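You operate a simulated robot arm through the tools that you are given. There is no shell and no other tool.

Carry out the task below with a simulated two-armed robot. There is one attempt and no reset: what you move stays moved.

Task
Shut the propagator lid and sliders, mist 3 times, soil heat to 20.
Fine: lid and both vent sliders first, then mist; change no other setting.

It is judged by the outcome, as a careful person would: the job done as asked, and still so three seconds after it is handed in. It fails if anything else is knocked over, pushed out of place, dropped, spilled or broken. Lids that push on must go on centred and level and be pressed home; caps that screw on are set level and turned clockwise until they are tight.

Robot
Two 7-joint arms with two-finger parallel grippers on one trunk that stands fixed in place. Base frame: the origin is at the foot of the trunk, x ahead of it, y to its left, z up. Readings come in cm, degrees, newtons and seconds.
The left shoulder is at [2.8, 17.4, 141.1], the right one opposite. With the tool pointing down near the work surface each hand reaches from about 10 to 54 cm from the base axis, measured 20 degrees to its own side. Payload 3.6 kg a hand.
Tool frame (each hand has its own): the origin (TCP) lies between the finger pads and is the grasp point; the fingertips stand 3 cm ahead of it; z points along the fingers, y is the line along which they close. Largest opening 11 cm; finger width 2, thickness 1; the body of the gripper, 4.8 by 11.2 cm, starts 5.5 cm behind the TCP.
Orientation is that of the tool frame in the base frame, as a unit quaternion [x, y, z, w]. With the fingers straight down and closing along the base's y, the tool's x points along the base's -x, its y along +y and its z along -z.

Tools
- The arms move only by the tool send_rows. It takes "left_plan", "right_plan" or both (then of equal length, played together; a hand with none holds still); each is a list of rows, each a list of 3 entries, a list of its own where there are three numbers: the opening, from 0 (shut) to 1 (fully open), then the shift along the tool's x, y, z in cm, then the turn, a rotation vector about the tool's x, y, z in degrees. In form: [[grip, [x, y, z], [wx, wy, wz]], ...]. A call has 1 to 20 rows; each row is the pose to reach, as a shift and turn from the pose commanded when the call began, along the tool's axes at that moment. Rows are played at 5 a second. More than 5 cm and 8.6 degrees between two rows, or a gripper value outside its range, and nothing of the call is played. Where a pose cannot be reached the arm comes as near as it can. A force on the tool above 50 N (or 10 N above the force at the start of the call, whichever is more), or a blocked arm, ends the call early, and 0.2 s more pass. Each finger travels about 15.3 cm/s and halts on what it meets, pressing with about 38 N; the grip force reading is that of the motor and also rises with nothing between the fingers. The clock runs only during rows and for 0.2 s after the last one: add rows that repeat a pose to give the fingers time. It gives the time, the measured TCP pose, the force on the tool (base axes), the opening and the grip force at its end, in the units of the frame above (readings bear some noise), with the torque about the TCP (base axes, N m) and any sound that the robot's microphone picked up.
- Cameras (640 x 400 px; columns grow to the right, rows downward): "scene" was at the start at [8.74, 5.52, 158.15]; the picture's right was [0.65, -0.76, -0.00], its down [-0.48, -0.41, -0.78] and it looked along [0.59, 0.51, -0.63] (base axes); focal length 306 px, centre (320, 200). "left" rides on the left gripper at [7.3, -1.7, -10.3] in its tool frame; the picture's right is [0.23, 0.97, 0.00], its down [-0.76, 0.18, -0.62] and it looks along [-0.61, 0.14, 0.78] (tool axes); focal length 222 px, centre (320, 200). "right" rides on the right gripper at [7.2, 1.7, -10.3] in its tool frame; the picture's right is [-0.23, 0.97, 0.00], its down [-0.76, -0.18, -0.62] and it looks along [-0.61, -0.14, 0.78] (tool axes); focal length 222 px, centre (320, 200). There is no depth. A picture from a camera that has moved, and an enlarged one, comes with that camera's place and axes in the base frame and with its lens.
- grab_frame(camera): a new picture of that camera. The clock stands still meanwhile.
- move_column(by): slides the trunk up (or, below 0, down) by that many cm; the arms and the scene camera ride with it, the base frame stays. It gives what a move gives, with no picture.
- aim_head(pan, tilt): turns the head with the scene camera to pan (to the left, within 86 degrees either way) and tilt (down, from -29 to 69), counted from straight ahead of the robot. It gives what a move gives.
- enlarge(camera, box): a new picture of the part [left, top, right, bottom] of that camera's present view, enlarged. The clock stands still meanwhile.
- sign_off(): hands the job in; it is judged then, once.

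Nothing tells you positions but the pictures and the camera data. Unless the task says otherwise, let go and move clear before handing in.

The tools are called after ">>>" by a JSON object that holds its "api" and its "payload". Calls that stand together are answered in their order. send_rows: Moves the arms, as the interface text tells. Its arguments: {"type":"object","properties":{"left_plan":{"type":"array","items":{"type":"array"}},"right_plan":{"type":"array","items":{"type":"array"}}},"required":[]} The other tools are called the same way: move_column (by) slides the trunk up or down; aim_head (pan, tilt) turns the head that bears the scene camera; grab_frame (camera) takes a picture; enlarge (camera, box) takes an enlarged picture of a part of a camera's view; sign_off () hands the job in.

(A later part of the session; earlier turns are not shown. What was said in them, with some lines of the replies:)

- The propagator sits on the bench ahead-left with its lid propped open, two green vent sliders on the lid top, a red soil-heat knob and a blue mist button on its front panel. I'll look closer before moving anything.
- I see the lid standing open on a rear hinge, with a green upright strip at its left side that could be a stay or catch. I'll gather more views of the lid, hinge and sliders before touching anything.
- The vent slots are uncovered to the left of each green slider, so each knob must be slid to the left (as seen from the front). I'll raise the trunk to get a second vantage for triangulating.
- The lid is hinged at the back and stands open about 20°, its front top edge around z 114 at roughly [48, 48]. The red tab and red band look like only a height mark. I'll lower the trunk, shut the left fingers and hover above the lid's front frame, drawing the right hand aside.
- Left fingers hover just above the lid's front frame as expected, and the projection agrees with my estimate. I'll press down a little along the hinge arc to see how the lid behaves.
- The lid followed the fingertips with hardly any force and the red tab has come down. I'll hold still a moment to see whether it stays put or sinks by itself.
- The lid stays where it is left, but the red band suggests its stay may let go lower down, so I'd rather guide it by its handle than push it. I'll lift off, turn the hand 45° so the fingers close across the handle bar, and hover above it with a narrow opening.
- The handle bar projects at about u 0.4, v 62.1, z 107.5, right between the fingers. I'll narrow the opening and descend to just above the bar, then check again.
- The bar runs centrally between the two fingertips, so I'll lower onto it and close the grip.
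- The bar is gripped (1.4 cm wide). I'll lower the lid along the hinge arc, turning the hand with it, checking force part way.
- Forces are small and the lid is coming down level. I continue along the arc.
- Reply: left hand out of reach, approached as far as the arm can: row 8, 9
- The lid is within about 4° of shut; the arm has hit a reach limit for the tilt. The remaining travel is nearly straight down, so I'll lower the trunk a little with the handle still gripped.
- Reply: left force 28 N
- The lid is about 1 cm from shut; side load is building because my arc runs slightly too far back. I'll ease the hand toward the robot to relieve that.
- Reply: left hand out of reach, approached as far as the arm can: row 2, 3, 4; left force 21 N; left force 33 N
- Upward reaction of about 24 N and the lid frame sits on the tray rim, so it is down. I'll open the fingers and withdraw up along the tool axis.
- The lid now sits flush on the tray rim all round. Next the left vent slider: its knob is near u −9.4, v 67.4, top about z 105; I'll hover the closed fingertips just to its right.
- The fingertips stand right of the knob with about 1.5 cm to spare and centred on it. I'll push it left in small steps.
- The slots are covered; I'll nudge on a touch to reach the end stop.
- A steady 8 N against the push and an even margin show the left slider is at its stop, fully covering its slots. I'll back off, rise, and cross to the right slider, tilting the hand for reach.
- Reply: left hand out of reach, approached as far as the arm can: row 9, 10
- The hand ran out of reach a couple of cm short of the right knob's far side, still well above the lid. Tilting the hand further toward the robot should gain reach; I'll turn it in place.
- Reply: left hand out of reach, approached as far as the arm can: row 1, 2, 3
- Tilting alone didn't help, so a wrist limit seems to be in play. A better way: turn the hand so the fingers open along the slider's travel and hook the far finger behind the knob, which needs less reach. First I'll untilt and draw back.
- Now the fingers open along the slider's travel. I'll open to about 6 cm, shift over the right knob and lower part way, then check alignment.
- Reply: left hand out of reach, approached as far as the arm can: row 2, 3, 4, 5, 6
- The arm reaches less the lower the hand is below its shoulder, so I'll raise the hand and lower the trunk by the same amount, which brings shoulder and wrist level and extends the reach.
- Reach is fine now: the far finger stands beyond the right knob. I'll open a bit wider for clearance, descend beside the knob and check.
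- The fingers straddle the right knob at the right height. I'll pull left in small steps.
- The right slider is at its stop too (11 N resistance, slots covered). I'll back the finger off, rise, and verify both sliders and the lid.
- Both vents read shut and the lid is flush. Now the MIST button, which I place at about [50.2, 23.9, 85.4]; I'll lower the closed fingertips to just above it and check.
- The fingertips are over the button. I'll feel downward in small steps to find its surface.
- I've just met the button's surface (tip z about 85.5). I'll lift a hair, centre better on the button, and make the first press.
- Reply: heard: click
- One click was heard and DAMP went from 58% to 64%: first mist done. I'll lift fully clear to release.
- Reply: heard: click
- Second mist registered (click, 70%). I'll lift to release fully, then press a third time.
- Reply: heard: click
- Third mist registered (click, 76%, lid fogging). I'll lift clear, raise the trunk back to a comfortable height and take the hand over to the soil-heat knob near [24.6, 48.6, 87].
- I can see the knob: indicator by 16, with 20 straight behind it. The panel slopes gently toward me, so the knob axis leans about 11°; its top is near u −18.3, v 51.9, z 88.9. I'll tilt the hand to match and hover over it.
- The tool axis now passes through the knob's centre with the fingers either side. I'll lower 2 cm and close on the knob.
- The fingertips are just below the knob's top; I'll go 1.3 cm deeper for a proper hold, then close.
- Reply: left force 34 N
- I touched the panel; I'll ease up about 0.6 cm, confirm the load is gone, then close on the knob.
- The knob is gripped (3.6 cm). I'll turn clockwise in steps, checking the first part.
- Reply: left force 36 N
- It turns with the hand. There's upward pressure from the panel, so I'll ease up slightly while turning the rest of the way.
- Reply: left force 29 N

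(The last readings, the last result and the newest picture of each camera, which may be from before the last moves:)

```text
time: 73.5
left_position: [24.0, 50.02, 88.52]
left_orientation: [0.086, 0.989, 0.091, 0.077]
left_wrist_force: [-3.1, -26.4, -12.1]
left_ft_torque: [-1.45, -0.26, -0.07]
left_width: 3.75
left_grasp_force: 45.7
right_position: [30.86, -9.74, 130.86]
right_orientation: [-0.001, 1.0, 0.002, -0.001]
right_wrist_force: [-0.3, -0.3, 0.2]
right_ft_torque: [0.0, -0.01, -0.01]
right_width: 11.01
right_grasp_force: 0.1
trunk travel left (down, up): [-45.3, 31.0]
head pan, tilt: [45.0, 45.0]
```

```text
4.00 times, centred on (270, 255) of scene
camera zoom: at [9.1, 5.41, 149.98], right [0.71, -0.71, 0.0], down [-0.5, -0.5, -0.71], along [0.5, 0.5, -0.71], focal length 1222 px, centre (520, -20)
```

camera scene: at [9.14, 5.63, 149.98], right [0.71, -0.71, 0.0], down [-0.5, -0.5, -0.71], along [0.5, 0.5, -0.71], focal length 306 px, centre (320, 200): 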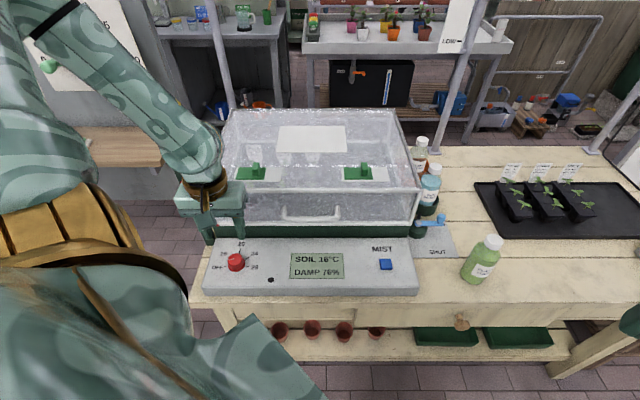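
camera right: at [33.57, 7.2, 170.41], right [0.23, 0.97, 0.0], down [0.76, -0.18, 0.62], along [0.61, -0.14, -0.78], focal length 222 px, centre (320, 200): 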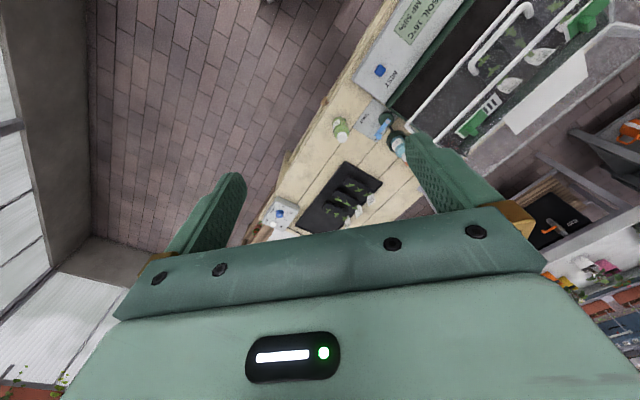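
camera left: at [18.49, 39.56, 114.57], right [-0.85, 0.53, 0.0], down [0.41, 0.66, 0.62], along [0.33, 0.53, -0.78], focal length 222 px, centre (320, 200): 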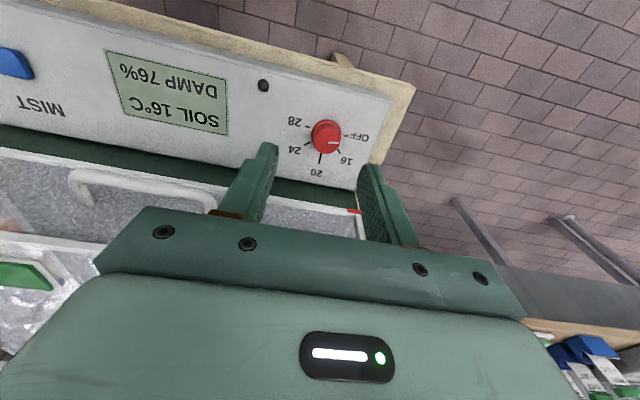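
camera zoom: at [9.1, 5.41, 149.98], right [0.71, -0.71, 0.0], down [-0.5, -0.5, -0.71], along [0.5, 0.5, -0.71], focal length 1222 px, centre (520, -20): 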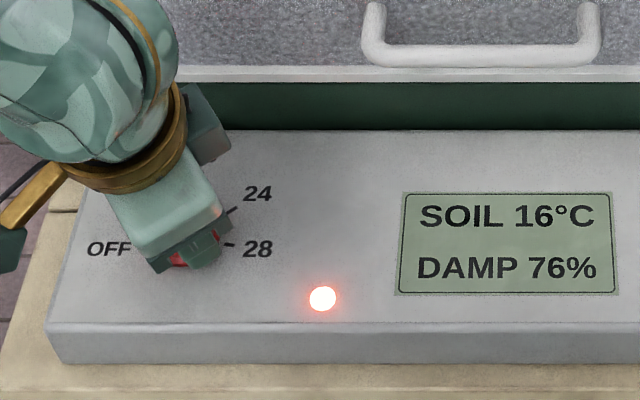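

The heat lamp has lit, so the set point has risen above 16. I'll let go and lift to read the indicator against the 20 mark.

>>> {"api": "send_rows", "payload": {"left_plan": [[0.45, [0, 0, 0], [0, 0, 0]], [0.5, [0, 0, 0], [0, 0, 0]]]}}

>>> {"api": "send_rows", "payload": {"left_plan": [[0.5, [0, 0, -1.5], [0, 0, 0]], [0.5, [0, 0, -4], [0, 0, 0]], [0.5, [0, 0, -8], [0, 0, 0]], [0.5, [0, 0, -12], [0, 0, 0]], [0.5, [0, 0, -12], [0, 0, 0]]]}}

>>> {"api": "grab_frame", "payload": {"camera": "left"}}

>>> {"api": "enlarge", "payload": {"camera": "scene", "box": [190, 210, 310, 290]}}

```text
time: 74.1
left_position: [24.09, 50.56, 88.38]
left_orientation: [0.086, 0.989, 0.095, 0.079]
left_wrist_force: [-1.1, 0.1, 0.0]
left_ft_torque: [0.02, -0.01, -0.02]
left_width: 5.5
left_grasp_force: 0.0
right_position: [30.89, -9.43, 130.92]
right_orientation: [-0.001, 1.0, 0.0, -0.001]
right_wrist_force: [0.1, 0.7, 0.8]
right_ft_torque: [0.0, -0.01, 0.02]
right_width: 10.99
right_grasp_force: 0.1
trunk travel left (down, up): [-45.3, 31.0]
head pan, tilt: [45.0, 45.0]
```

```text
time: 75.3
left_position: [22.0, 48.3, 100.02]
left_orientation: [0.085, 0.989, 0.092, 0.079]
left_wrist_force: [0.1, -0.3, 0.2]
left_ft_torque: [-0.03, -0.01, 0.01]
left_width: 5.49
left_grasp_force: 0.0
right_position: [30.72, -9.59, 130.82]
right_orientation: [-0.001, 1.0, 0.001, 0.0]
right_wrist_force: [-0.9, 0.7, -0.5]
right_ft_torque: [0.0, -0.01, 0.01]
right_width: 10.97
right_grasp_force: 0.1
trunk travel left (down, up): [-45.3, 31.0]
head pan, tilt: [45.0, 45.0]
```

```text
taken
camera left: at [12.91, 46.19, 108.8], right [-0.07, 0.98, 0.16], down [0.66, -0.07, 0.75], along [0.75, 0.16, -0.65], focal length 222 px, centre (320, 200)
```

left: 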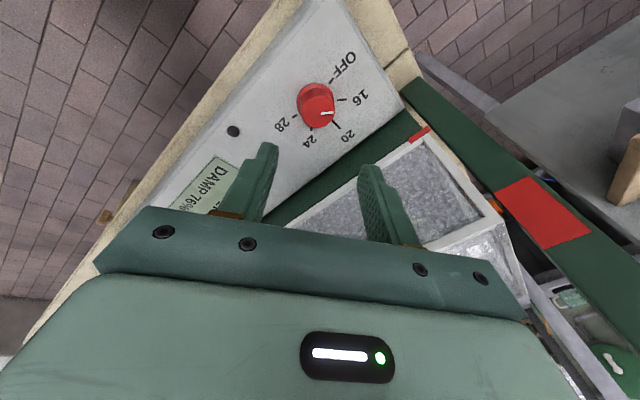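

```text
5.00 times, centred on (250, 250) of scene
camera zoom: at [9.13, 5.75, 149.98], right [0.71, -0.71, 0.0], down [-0.5, -0.5, -0.71], along [0.5, 0.5, -0.71], focal length 1528 px, centre (670, -50)
```

zoom: 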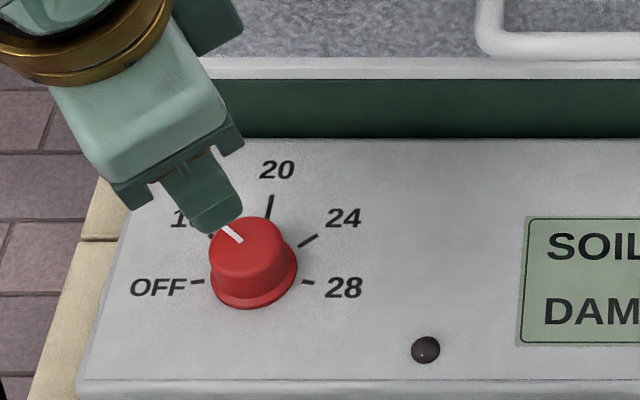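

The lamp went out on release: the pointer now sits at 16, so it must have started at OFF, and the display shows the actual soil temperature. I'll look closer before turning on to 20.

>>> {"api": "enlarge", "payload": {"camera": "left", "box": [260, 50, 380, 150]}}

>>> {"api": "enlarge", "payload": {"camera": "scene", "box": [210, 235, 290, 285]}}

```text
4.00 times, centred on (320, 100) of left
camera zoom: at [12.91, 46.19, 108.8], right [-0.07, 0.98, 0.16], down [0.66, -0.07, 0.75], along [0.75, 0.16, -0.65], focal length 888 px, centre (320, 600)
```

zoom: 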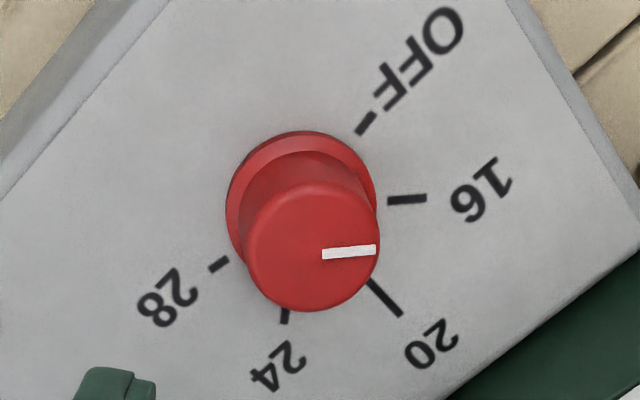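

```text
8.00 times, centred on (250, 260) of scene
camera zoom: at [9.13, 5.75, 149.98], right [0.71, -0.71, 0.0], down [-0.5, -0.5, -0.71], along [0.5, 0.5, -0.71], focal length 2444 px, centre (880, -280)
```

zoom: 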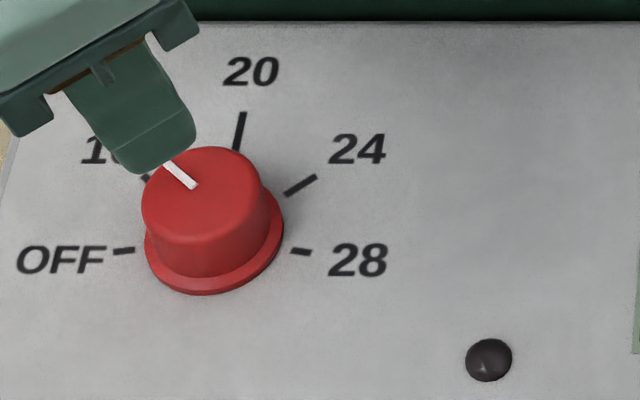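

The pointer is parallel with the 16 tick now, and detents seem to hold it. I'll turn the hand back 55°, re-centre by about half a cm, and regrip for the step to 20.

>>> {"api": "send_rows", "payload": {"left_plan": [[0.5, [0, 0, 0], [0, 0, -8]], [0.5, [0, 0, 0], [0, 0, -16]], [0.5, [0, 0, 0], [0, 0, -24]], [0.5, [0, 0, 0], [0, 0, -32]], [0.5, [0, 0, 0], [0, 0, -40]], [0.5, [0, 0, 0], [0, 0, -48]], [0.5, [0, 0, 0], [0, 0, -55]], [0.5, [0, 0, 0], [0, 0, -55]]]}}

>>> {"api": "send_rows", "payload": {"left_plan": [[0.5, [0.3, -0.2, 4], [0, 0, 0]], [0.5, [0.49, -0.2, 8], [0, 0, 0]], [0.5, [0.49, -0.2, 9.5], [0, 0, 0]], [0.5, [0.49, -0.2, 9.5], [0, 0, 0]]]}}

>>> {"api": "enlarge", "payload": {"camera": "left", "box": [220, 60, 420, 220]}}

>>> {"api": "enlarge", "payload": {"camera": "scene", "box": [190, 210, 350, 300]}}

```text
time: 77.1
left_position: [22.0, 48.33, 100.15]
left_orientation: [-0.381, 0.917, 0.047, 0.112]
left_wrist_force: [0.2, -0.4, 0.2]
left_ft_torque: [0.03, -0.01, 0.01]
left_width: 5.49
left_grasp_force: 0.0
right_position: [30.9, -9.54, 130.9]
right_orientation: [0.0, 1.0, 0.0, 0.0]
right_wrist_force: [-0.7, 0.0, -0.2]
right_ft_torque: [0.02, -0.01, 0.0]
right_width: 10.99
right_grasp_force: 0.2
trunk travel left (down, up): [-45.3, 31.0]
head pan, tilt: [45.0, 45.0]
```

```text
time: 78.1
left_position: [23.49, 49.51, 90.64]
left_orientation: [-0.38, 0.917, 0.046, 0.112]
left_wrist_force: [0.0, -0.6, 0.3]
left_ft_torque: [0.0, -0.03, -0.03]
left_width: 5.49
left_grasp_force: 0.0
right_position: [30.77, -9.42, 130.84]
right_orientation: [-0.002, 1.0, 0.0, -0.001]
right_wrist_force: [0.2, 0.3, 0.3]
right_ft_torque: [0.0, -0.02, 0.01]
right_width: 11.0
right_grasp_force: 0.0
trunk travel left (down, up): [-45.3, 31.0]
head pan, tilt: [45.0, 45.0]
```

```text
2.50 times, centred on (320, 140) of left
camera zoom: at [17.85, 41.43, 98.86], right [-0.85, 0.53, -0.06], down [0.29, 0.54, 0.79], along [0.45, 0.65, -0.61], focal length 555 px, centre (320, 350)
```

zoom: 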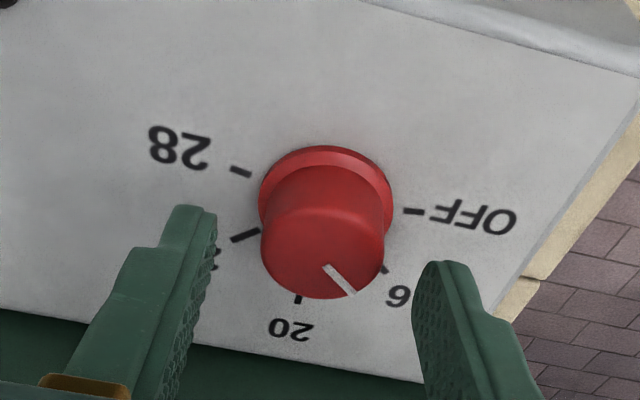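

```text
4.00 times, centred on (270, 255) of scene
camera zoom: at [9.11, 5.68, 149.99], right [0.71, -0.71, 0.0], down [-0.5, -0.5, -0.71], along [0.5, 0.5, -0.71], focal length 1222 px, centre (520, -20)
```

zoom: 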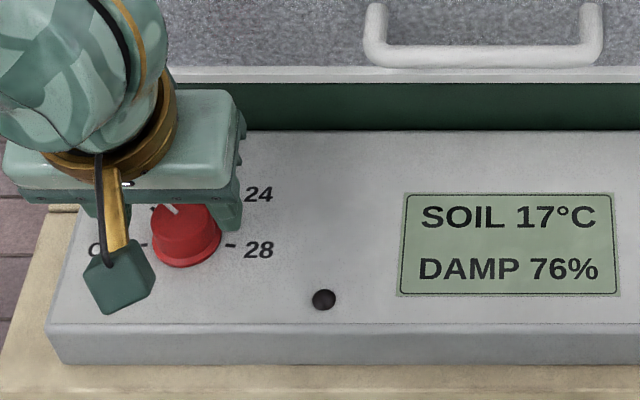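

Ticks look about 50° apart, and the knob is now on 16. I'll lower, grip, and turn 50° further clockwise.

>>> {"api": "send_rows", "payload": {"left_plan": [[0.5, [0, 0, 1.0], [0, 0, 0]], [0.5, [0, 0, 1.9], [0, 0, 0]], [0.5, [0, 0, 2.3], [0, 0, 0]], [0.4, [0, 0, 2.3], [0, 0, 0]], [0.3, [0, 0, 2.3], [0, 0, 0]], [0.0, [0, 0, 2.3], [0, 0, 0]], [0.0, [0, 0, 2.3], [0, 0, 0]]]}}

>>> {"api": "enlarge", "payload": {"camera": "left", "box": [220, 60, 420, 220]}}

```text
time: 79.7
left_position: [23.71, 49.89, 88.4]
left_orientation: [-0.38, 0.917, 0.047, 0.112]
left_wrist_force: [-3.9, 4.7, -0.3]
left_ft_torque: [0.39, 0.23, 0.04]
left_width: 3.54
left_grasp_force: 44.9
right_position: [30.82, -9.34, 130.79]
right_orientation: [-0.001, 1.0, 0.001, 0.0]
right_wrist_force: [0.5, -1.1, 0.1]
right_ft_torque: [0.02, 0.05, 0.01]
right_width: 11.01
right_grasp_force: 0.0
trunk travel left (down, up): [-45.3, 31.0]
head pan, tilt: [45.0, 45.0]
```

```text
2.50 times, centred on (320, 140) of left
camera zoom: at [18.12, 41.88, 96.67], right [-0.85, 0.53, -0.05], down [0.29, 0.54, 0.79], along [0.45, 0.65, -0.61], focal length 555 px, centre (320, 350)
```

zoom: 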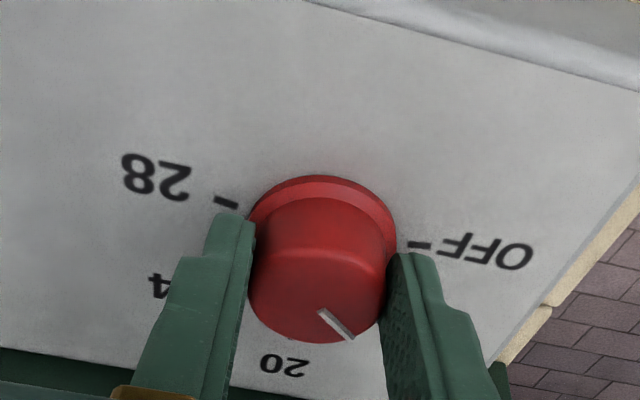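

>>> {"api": "send_rows", "payload": {"left_plan": [[0, [0, 0, 0], [0, 0, 6]], [0, [0, 0, 0], [0, 0, 12]], [0, [0, 0, 0], [0, 0, 18]], [0, [0, 0, 0], [0, 0, 24]], [0, [0, 0, 0], [0, 0, 30]], [0, [0, 0, 0], [0, 0, 30]]]}}

>>> {"api": "enlarge", "payload": {"camera": "left", "box": [220, 60, 420, 220]}}

>>> {"api": "enlarge", "payload": {"camera": "scene", "box": [190, 210, 350, 300]}}

```text
time: 81.1
left_position: [23.61, 49.85, 88.52]
left_orientation: [-0.13, 0.984, 0.074, 0.097]
left_wrist_force: [-11.6, 11.4, -5.5]
left_ft_torque: [-0.15, -0.64, 0.12]
left_width: 3.61
left_grasp_force: 44.8
right_position: [30.54, -9.3, 130.88]
right_orientation: [-0.001, 1.0, -0.001, -0.001]
right_wrist_force: [-0.8, -0.1, 0.0]
right_ft_torque: [0.02, -0.04, -0.03]
right_width: 11.03
right_grasp_force: 0.1
trunk travel left (down, up): [-45.3, 31.0]
head pan, tilt: [45.0, 45.0]
```

```text
2.50 times, centred on (320, 140) of left
camera zoom: at [15.44, 44.79, 96.75], right [-0.48, 0.88, 0.07], down [0.57, 0.25, 0.79], along [0.67, 0.42, -0.61], focal length 555 px, centre (320, 350)
```

zoom: 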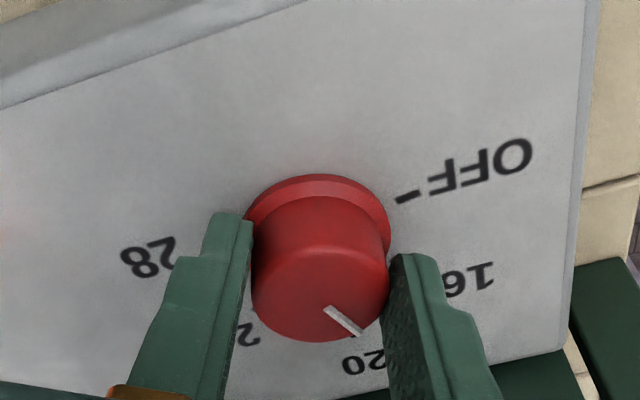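

```text
4.00 times, centred on (270, 255) of scene
camera zoom: at [8.93, 5.9, 149.98], right [0.71, -0.71, 0.0], down [-0.5, -0.5, -0.71], along [0.5, 0.5, -0.71], focal length 1222 px, centre (520, -20)
```

zoom: 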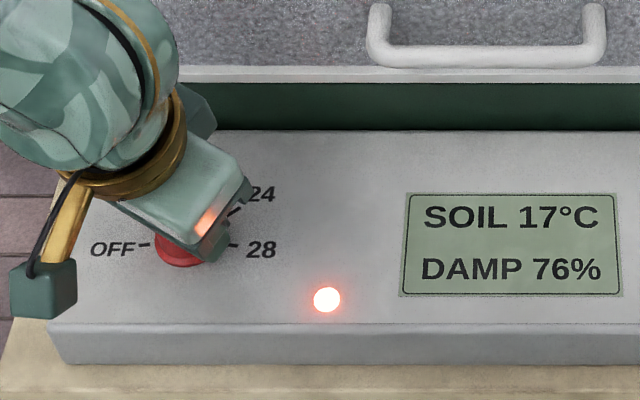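

>>> {"api": "send_rows", "payload": {"left_plan": [[0, [0, 0, 0], [0, 0, 5]], [0, [0, 0, 0], [0, 0, 10]], [0, [0, 0, 0], [0, 0, 15]], [0, [0, 0, 0], [0, 0, 20]], [0, [0, 0, 0], [0, 0, 20]]]}}

>>> {"api": "enlarge", "payload": {"camera": "left", "box": [220, 60, 420, 220]}}

>>> {"api": "enlarge", "payload": {"camera": "scene", "box": [190, 210, 350, 300]}}

```text
time: 82.3
left_position: [23.76, 50.09, 88.53]
left_orientation: [0.043, 0.991, 0.091, 0.084]
left_wrist_force: [-13.8, 17.1, 10.8]
left_ft_torque: [-0.33, -0.52, 0.13]
left_width: 3.72
left_grasp_force: 45.6
right_position: [30.63, -9.39, 130.94]
right_orientation: [-0.001, 1.0, 0.001, 0.0]
right_wrist_force: [-0.8, 0.2, -0.1]
right_ft_torque: [-0.01, 0.0, 0.02]
right_width: 10.99
right_grasp_force: 0.0
trunk travel left (down, up): [-45.3, 31.0]
head pan, tilt: [45.0, 45.0]
```

```text
2.50 times, centred on (320, 140) of left
camera zoom: at [14.62, 47.26, 97.06], right [-0.15, 0.98, 0.15], down [0.65, -0.01, 0.76], along [0.74, 0.21, -0.64], focal length 555 px, centre (320, 350)
```

zoom: 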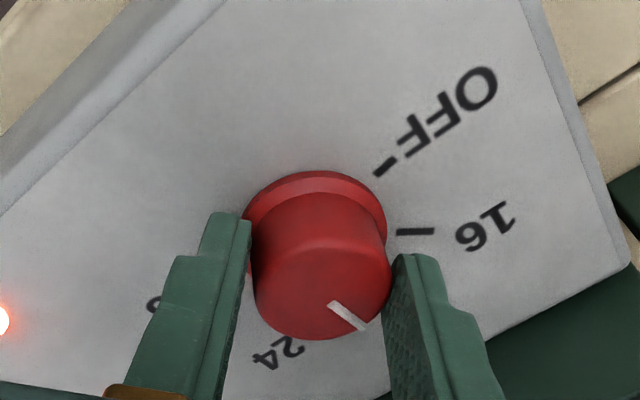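

```text
4.00 times, centred on (270, 255) of scene
camera zoom: at [8.84, 5.84, 150.0], right [0.71, -0.71, 0.0], down [-0.5, -0.5, -0.71], along [0.5, 0.5, -0.71], focal length 1222 px, centre (520, -20)
```

zoom: 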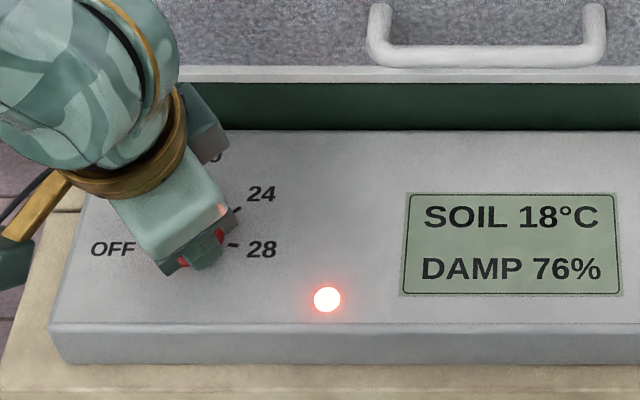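

Soil temperature is rising with the lamp on. I'll release, lift away and read the pointer.

>>> {"api": "send_rows", "payload": {"left_plan": [[0.45, [0, 0, 0], [0, 0, 0]], [0.5, [0, 0, 0], [0, 0, 0]]]}}

>>> {"api": "send_rows", "payload": {"left_plan": [[0.5, [0, 0, -1.5], [0, 0, 0]], [0.5, [0, 0, -4], [0, 0, 0]], [0.5, [0, 0, -8], [0, 0, 0]], [0.5, [0, 0, -12], [0, 0, 0]], [0.5, [0, 0, -12], [0, 0, 0]]]}}

>>> {"api": "enlarge", "payload": {"camera": "left", "box": [260, 50, 380, 150]}}

>>> {"api": "enlarge", "payload": {"camera": "scene", "box": [210, 230, 350, 300]}}

```text
time: 82.9
left_position: [23.83, 49.88, 88.42]
left_orientation: [0.043, 0.992, 0.089, 0.082]
left_wrist_force: [-0.6, -0.3, 0.0]
left_ft_torque: [0.0, -0.04, 0.01]
left_width: 5.51
left_grasp_force: 0.1
right_position: [30.67, -9.41, 130.84]
right_orientation: [0.0, 1.0, 0.0, -0.001]
right_wrist_force: [-0.2, 0.2, -0.3]
right_ft_torque: [0.01, 0.0, -0.02]
right_width: 10.99
right_grasp_force: 0.1
trunk travel left (down, up): [-45.3, 31.0]
head pan, tilt: [45.0, 45.0]
```

```text
time: 84.1
left_position: [21.76, 47.81, 100.17]
left_orientation: [0.041, 0.992, 0.091, 0.082]
left_wrist_force: [-0.6, -0.3, -0.4]
left_ft_torque: [0.0, 0.03, 0.01]
left_width: 5.49
left_grasp_force: 0.0
right_position: [30.84, -9.33, 130.85]
right_orientation: [-0.001, 1.0, 0.0, -0.001]
right_wrist_force: [1.0, 0.1, 0.2]
right_ft_torque: [0.01, 0.02, 0.01]
right_width: 11.0
right_grasp_force: 0.1
trunk travel left (down, up): [-45.3, 31.0]
head pan, tilt: [45.0, 45.0]
```

```text
4.00 times, centred on (320, 100) of left
camera zoom: at [12.69, 45.09, 108.81], right [-0.16, 0.98, 0.14], down [0.65, -0.01, 0.76], along [0.74, 0.21, -0.64], focal length 888 px, centre (320, 600)
```

zoom: 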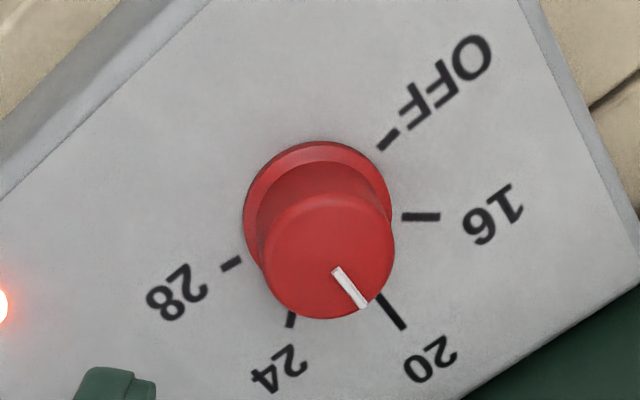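

```text
4.57 times, centred on (280, 265) of scene
camera zoom: at [9.14, 5.74, 149.98], right [0.71, -0.71, 0.0], down [-0.5, -0.5, -0.71], along [0.5, 0.5, -0.71], focal length 1397 px, centre (503, -97)
```

zoom: 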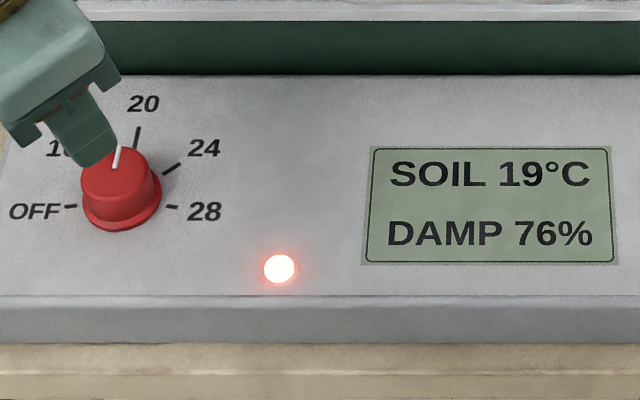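

The pointer is parallel with the 20 tick, the lamp is on and the soil is climbing (19°C). I'll move the hand well clear and let a few seconds pass to see it settle.

>>> {"api": "send_rows", "payload": {"left_plan": [[0.5, [0, 0, -4], [0, 0, 0]], [0.5, [0, 0, -8], [0, 0, 0]], [0.5, [0, 0, -12], [0, 0, 0]], [0.5, [0, 0, -16], [0, 0, 0]], [0.5, [0, 0, -20], [0, 0, 0]], [0.5, [0, 0, -20], [0, 0, 0]], [0.5, [0, 0, -20], [0, 0, 0]], [0.5, [0, 0, -20], [0, 0, 0]], [0.5, [0, 0, -20], [0, 0, 0]], [0.5, [0, 0, -20], [0, 0, 0]], [0.5, [0, 0, -20], [0, 0, 0]], [0.5, [0, 0, -20], [0, 0, 0]]]}}

>>> {"api": "grab_frame", "payload": {"camera": "scene"}}

>>> {"api": "enlarge", "payload": {"camera": "scene", "box": [210, 230, 350, 300]}}

>>> {"api": "enlarge", "payload": {"camera": "scene", "box": [200, 95, 430, 245]}}

```text
time: 86.7
left_position: [20.02, 47.28, 120.34]
left_orientation: [0.043, 0.992, 0.09, 0.082]
left_wrist_force: [-0.5, 0.9, 0.6]
left_ft_torque: [0.03, 0.02, 0.04]
left_width: 5.48
left_grasp_force: 0.1
left hand out of reach, approached as far as the arm can: row 3, 4, 5, 6, 7, 8, 9, 10, 11, 12
right_position: [30.74, -9.42, 130.94]
right_orientation: [0.0, 1.0, 0.0, -0.001]
right_wrist_force: [-0.8, 0.5, 0.6]
right_ft_torque: [-0.01, 0.02, 0.04]
right_width: 11.01
right_grasp_force: 0.0
trunk travel left (down, up): [-45.3, 31.0]
head pan, tilt: [45.0, 45.0]
```

```text
taken
camera scene: at [9.09, 5.67, 149.99], right [0.71, -0.71, 0.0], down [-0.5, -0.5, -0.71], along [0.5, 0.5, -0.71], focal length 306 px, centre (320, 200)
```

scene: 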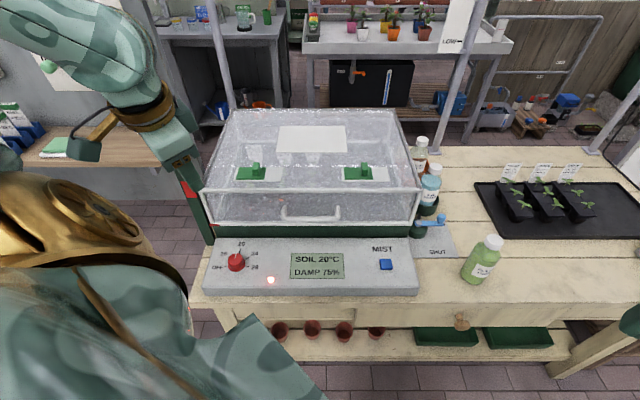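

```text
4.57 times, centred on (280, 265) of scene
camera zoom: at [9.09, 5.67, 149.99], right [0.71, -0.71, 0.0], down [-0.5, -0.5, -0.71], along [0.5, 0.5, -0.71], focal length 1397 px, centre (503, -97)
```

zoom: 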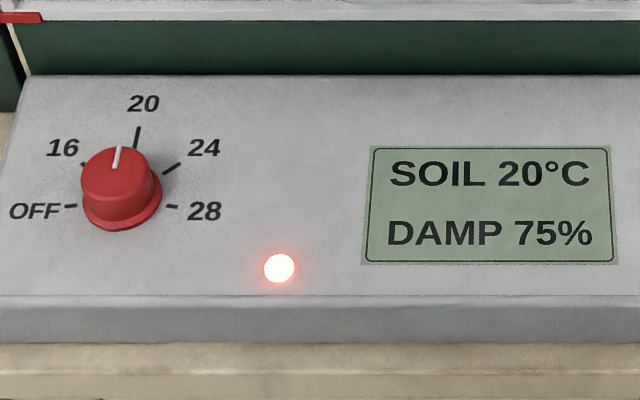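

```text
2.67 times, centred on (315, 170) of scene
camera zoom: at [9.09, 5.67, 149.99], right [0.71, -0.71, 0.0], down [-0.5, -0.5, -0.71], along [0.5, 0.5, -0.71], focal length 815 px, centre (333, 280)
```

zoom: 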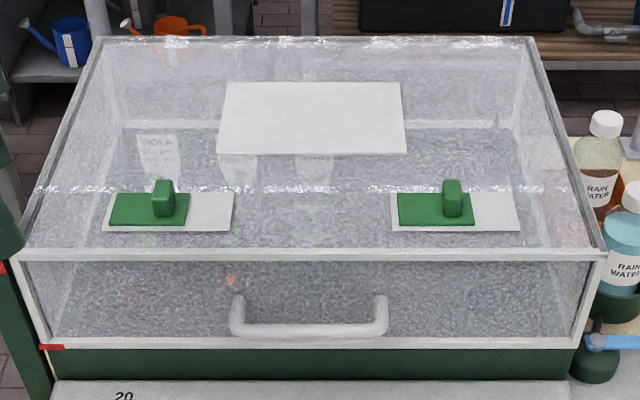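

Soil reads 20°C, the pointer is on 20, both sliders cover their slots and the lid is flush. I'll wait a few more seconds to be sure it all holds steady.

>>> {"api": "send_rows", "payload": {"right_plan": [[1, [0, 0, 0], [0, 0, 0]], [1, [0, 0, 0], [0, 0, 0]], [1, [0, 0, 0], [0, 0, 0]], [1, [0, 0, 0], [0, 0, 0]], [1, [0, 0, 0], [0, 0, 0]], [1, [0, 0, 0], [0, 0, 0]], [1, [0, 0, 0], [0, 0, 0]], [1, [0, 0, 0], [0, 0, 0]], [1, [0, 0, 0], [0, 0, 0]], [1, [0, 0, 0], [0, 0, 0]], [1, [0, 0, 0], [0, 0, 0]], [1, [0, 0, 0], [0, 0, 0]], [1, [0, 0, 0], [0, 0, 0]], [1, [0, 0, 0], [0, 0, 0]], [1, [0, 0, 0], [0, 0, 0]], [1, [0, 0, 0], [0, 0, 0]], [1, [0, 0, 0], [0, 0, 0]], [1, [0, 0, 0], [0, 0, 0]], [1, [0, 0, 0], [0, 0, 0]], [1, [0, 0, 0], [0, 0, 0]]]}}

>>> {"api": "enlarge", "payload": {"camera": "scene", "box": [190, 215, 430, 300]}}

>>> {"api": "enlarge", "payload": {"camera": "scene", "box": [215, 235, 275, 280]}}

>>> {"api": "enlarge", "payload": {"camera": "scene", "box": [390, 120, 640, 290]}}

```text
time: 90.9
left_position: [20.08, 47.18, 120.28]
left_orientation: [0.044, 0.992, 0.089, 0.082]
left_wrist_force: [-0.1, -0.2, -0.3]
left_ft_torque: [0.0, 0.02, 0.03]
left_width: 5.49
left_grasp_force: 0.0
right_position: [30.78, -9.44, 130.9]
right_orientation: [-0.001, 1.0, 0.0, -0.001]
right_wrist_force: [0.1, -0.7, -0.3]
right_ft_torque: [0.02, 0.01, -0.01]
right_width: 10.96
right_grasp_force: 0.1
trunk travel left (down, up): [-45.3, 31.0]
head pan, tilt: [45.0, 45.0]
```

```text
2.67 times, centred on (310, 258) of scene
camera zoom: at [9.1, 5.67, 149.98], right [0.71, -0.71, 0.0], down [-0.5, -0.5, -0.71], along [0.5, 0.5, -0.71], focal length 815 px, centre (347, 47)
```

zoom: 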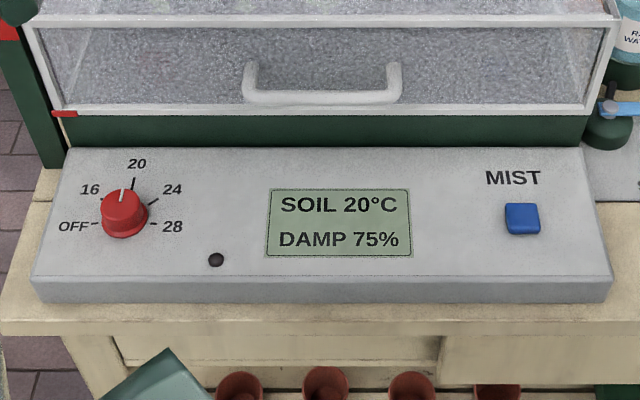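

```text
8.89 times, centred on (245, 258) of scene
camera zoom: at [9.1, 5.67, 149.98], right [0.71, -0.71, 0.0], down [-0.5, -0.5, -0.71], along [0.5, 0.5, -0.71], focal length 2716 px, centre (987, -311)
```

zoom: 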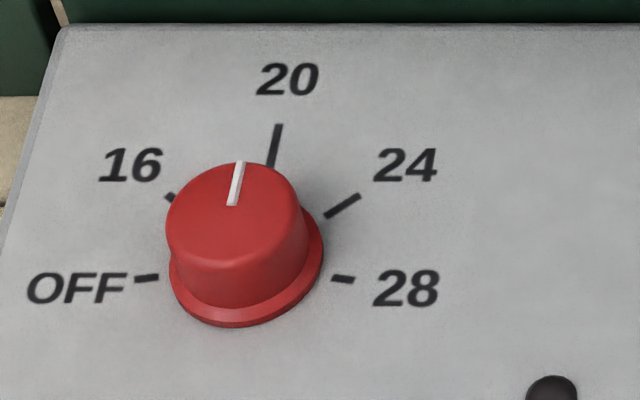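

```text
2.35 times, centred on (515, 205) of scene
camera zoom: at [9.1, 5.67, 149.98], right [0.71, -0.71, 0.0], down [-0.5, -0.5, -0.71], along [0.5, 0.5, -0.71], focal length 719 px, centre (-139, 188)
```

zoom: 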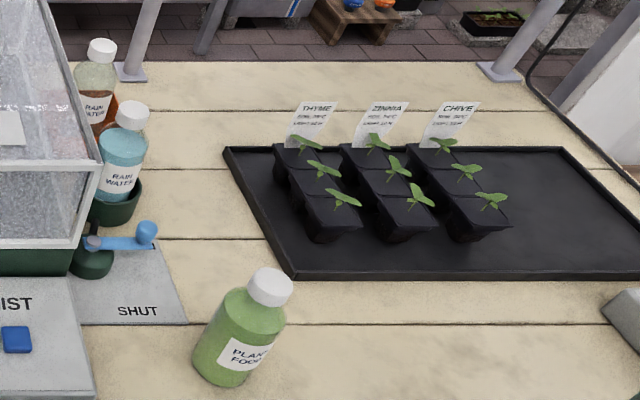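

Everything holds: lid flush, both vent sliders shut, mist pressed three times, and the knob on 20 with the display steady at 20°C and the lamp now out. The tap lever, timer box and bottles are untouched and both hands are clear, so I'm handing in.

>>> {"api": "sign_off", "payload": {}}

```text
The job is handed in.
```

The propagator is set as you asked, and I've handed the job in. I did the steps in your order: lid, then both sliders, then mist.

- **Lid:** it's closed and sits flush on the tray rim.
- **Vent sliders:** both are against their stops with the slots covered.
- **Mist:** I pressed the button three times. Each press clicked and raised DAMP by 6 points, from 58% to 76%. It had drifted to 75% by the last check.
- **Soil heat:** the knob points at 20. The display climbed to 20°C and held there, and the heat lamp then went out.

The knob appears to have been at OFF, not 16, when I started. The 16°C on the display was the soil's actual temperature. I turned the knob in two steps, so it stopped briefly at 16 before reaching 20.

I changed no other setting. The tap lever, the hours timer, the bottles and the seedling tray are as they were, and both hands are clear.
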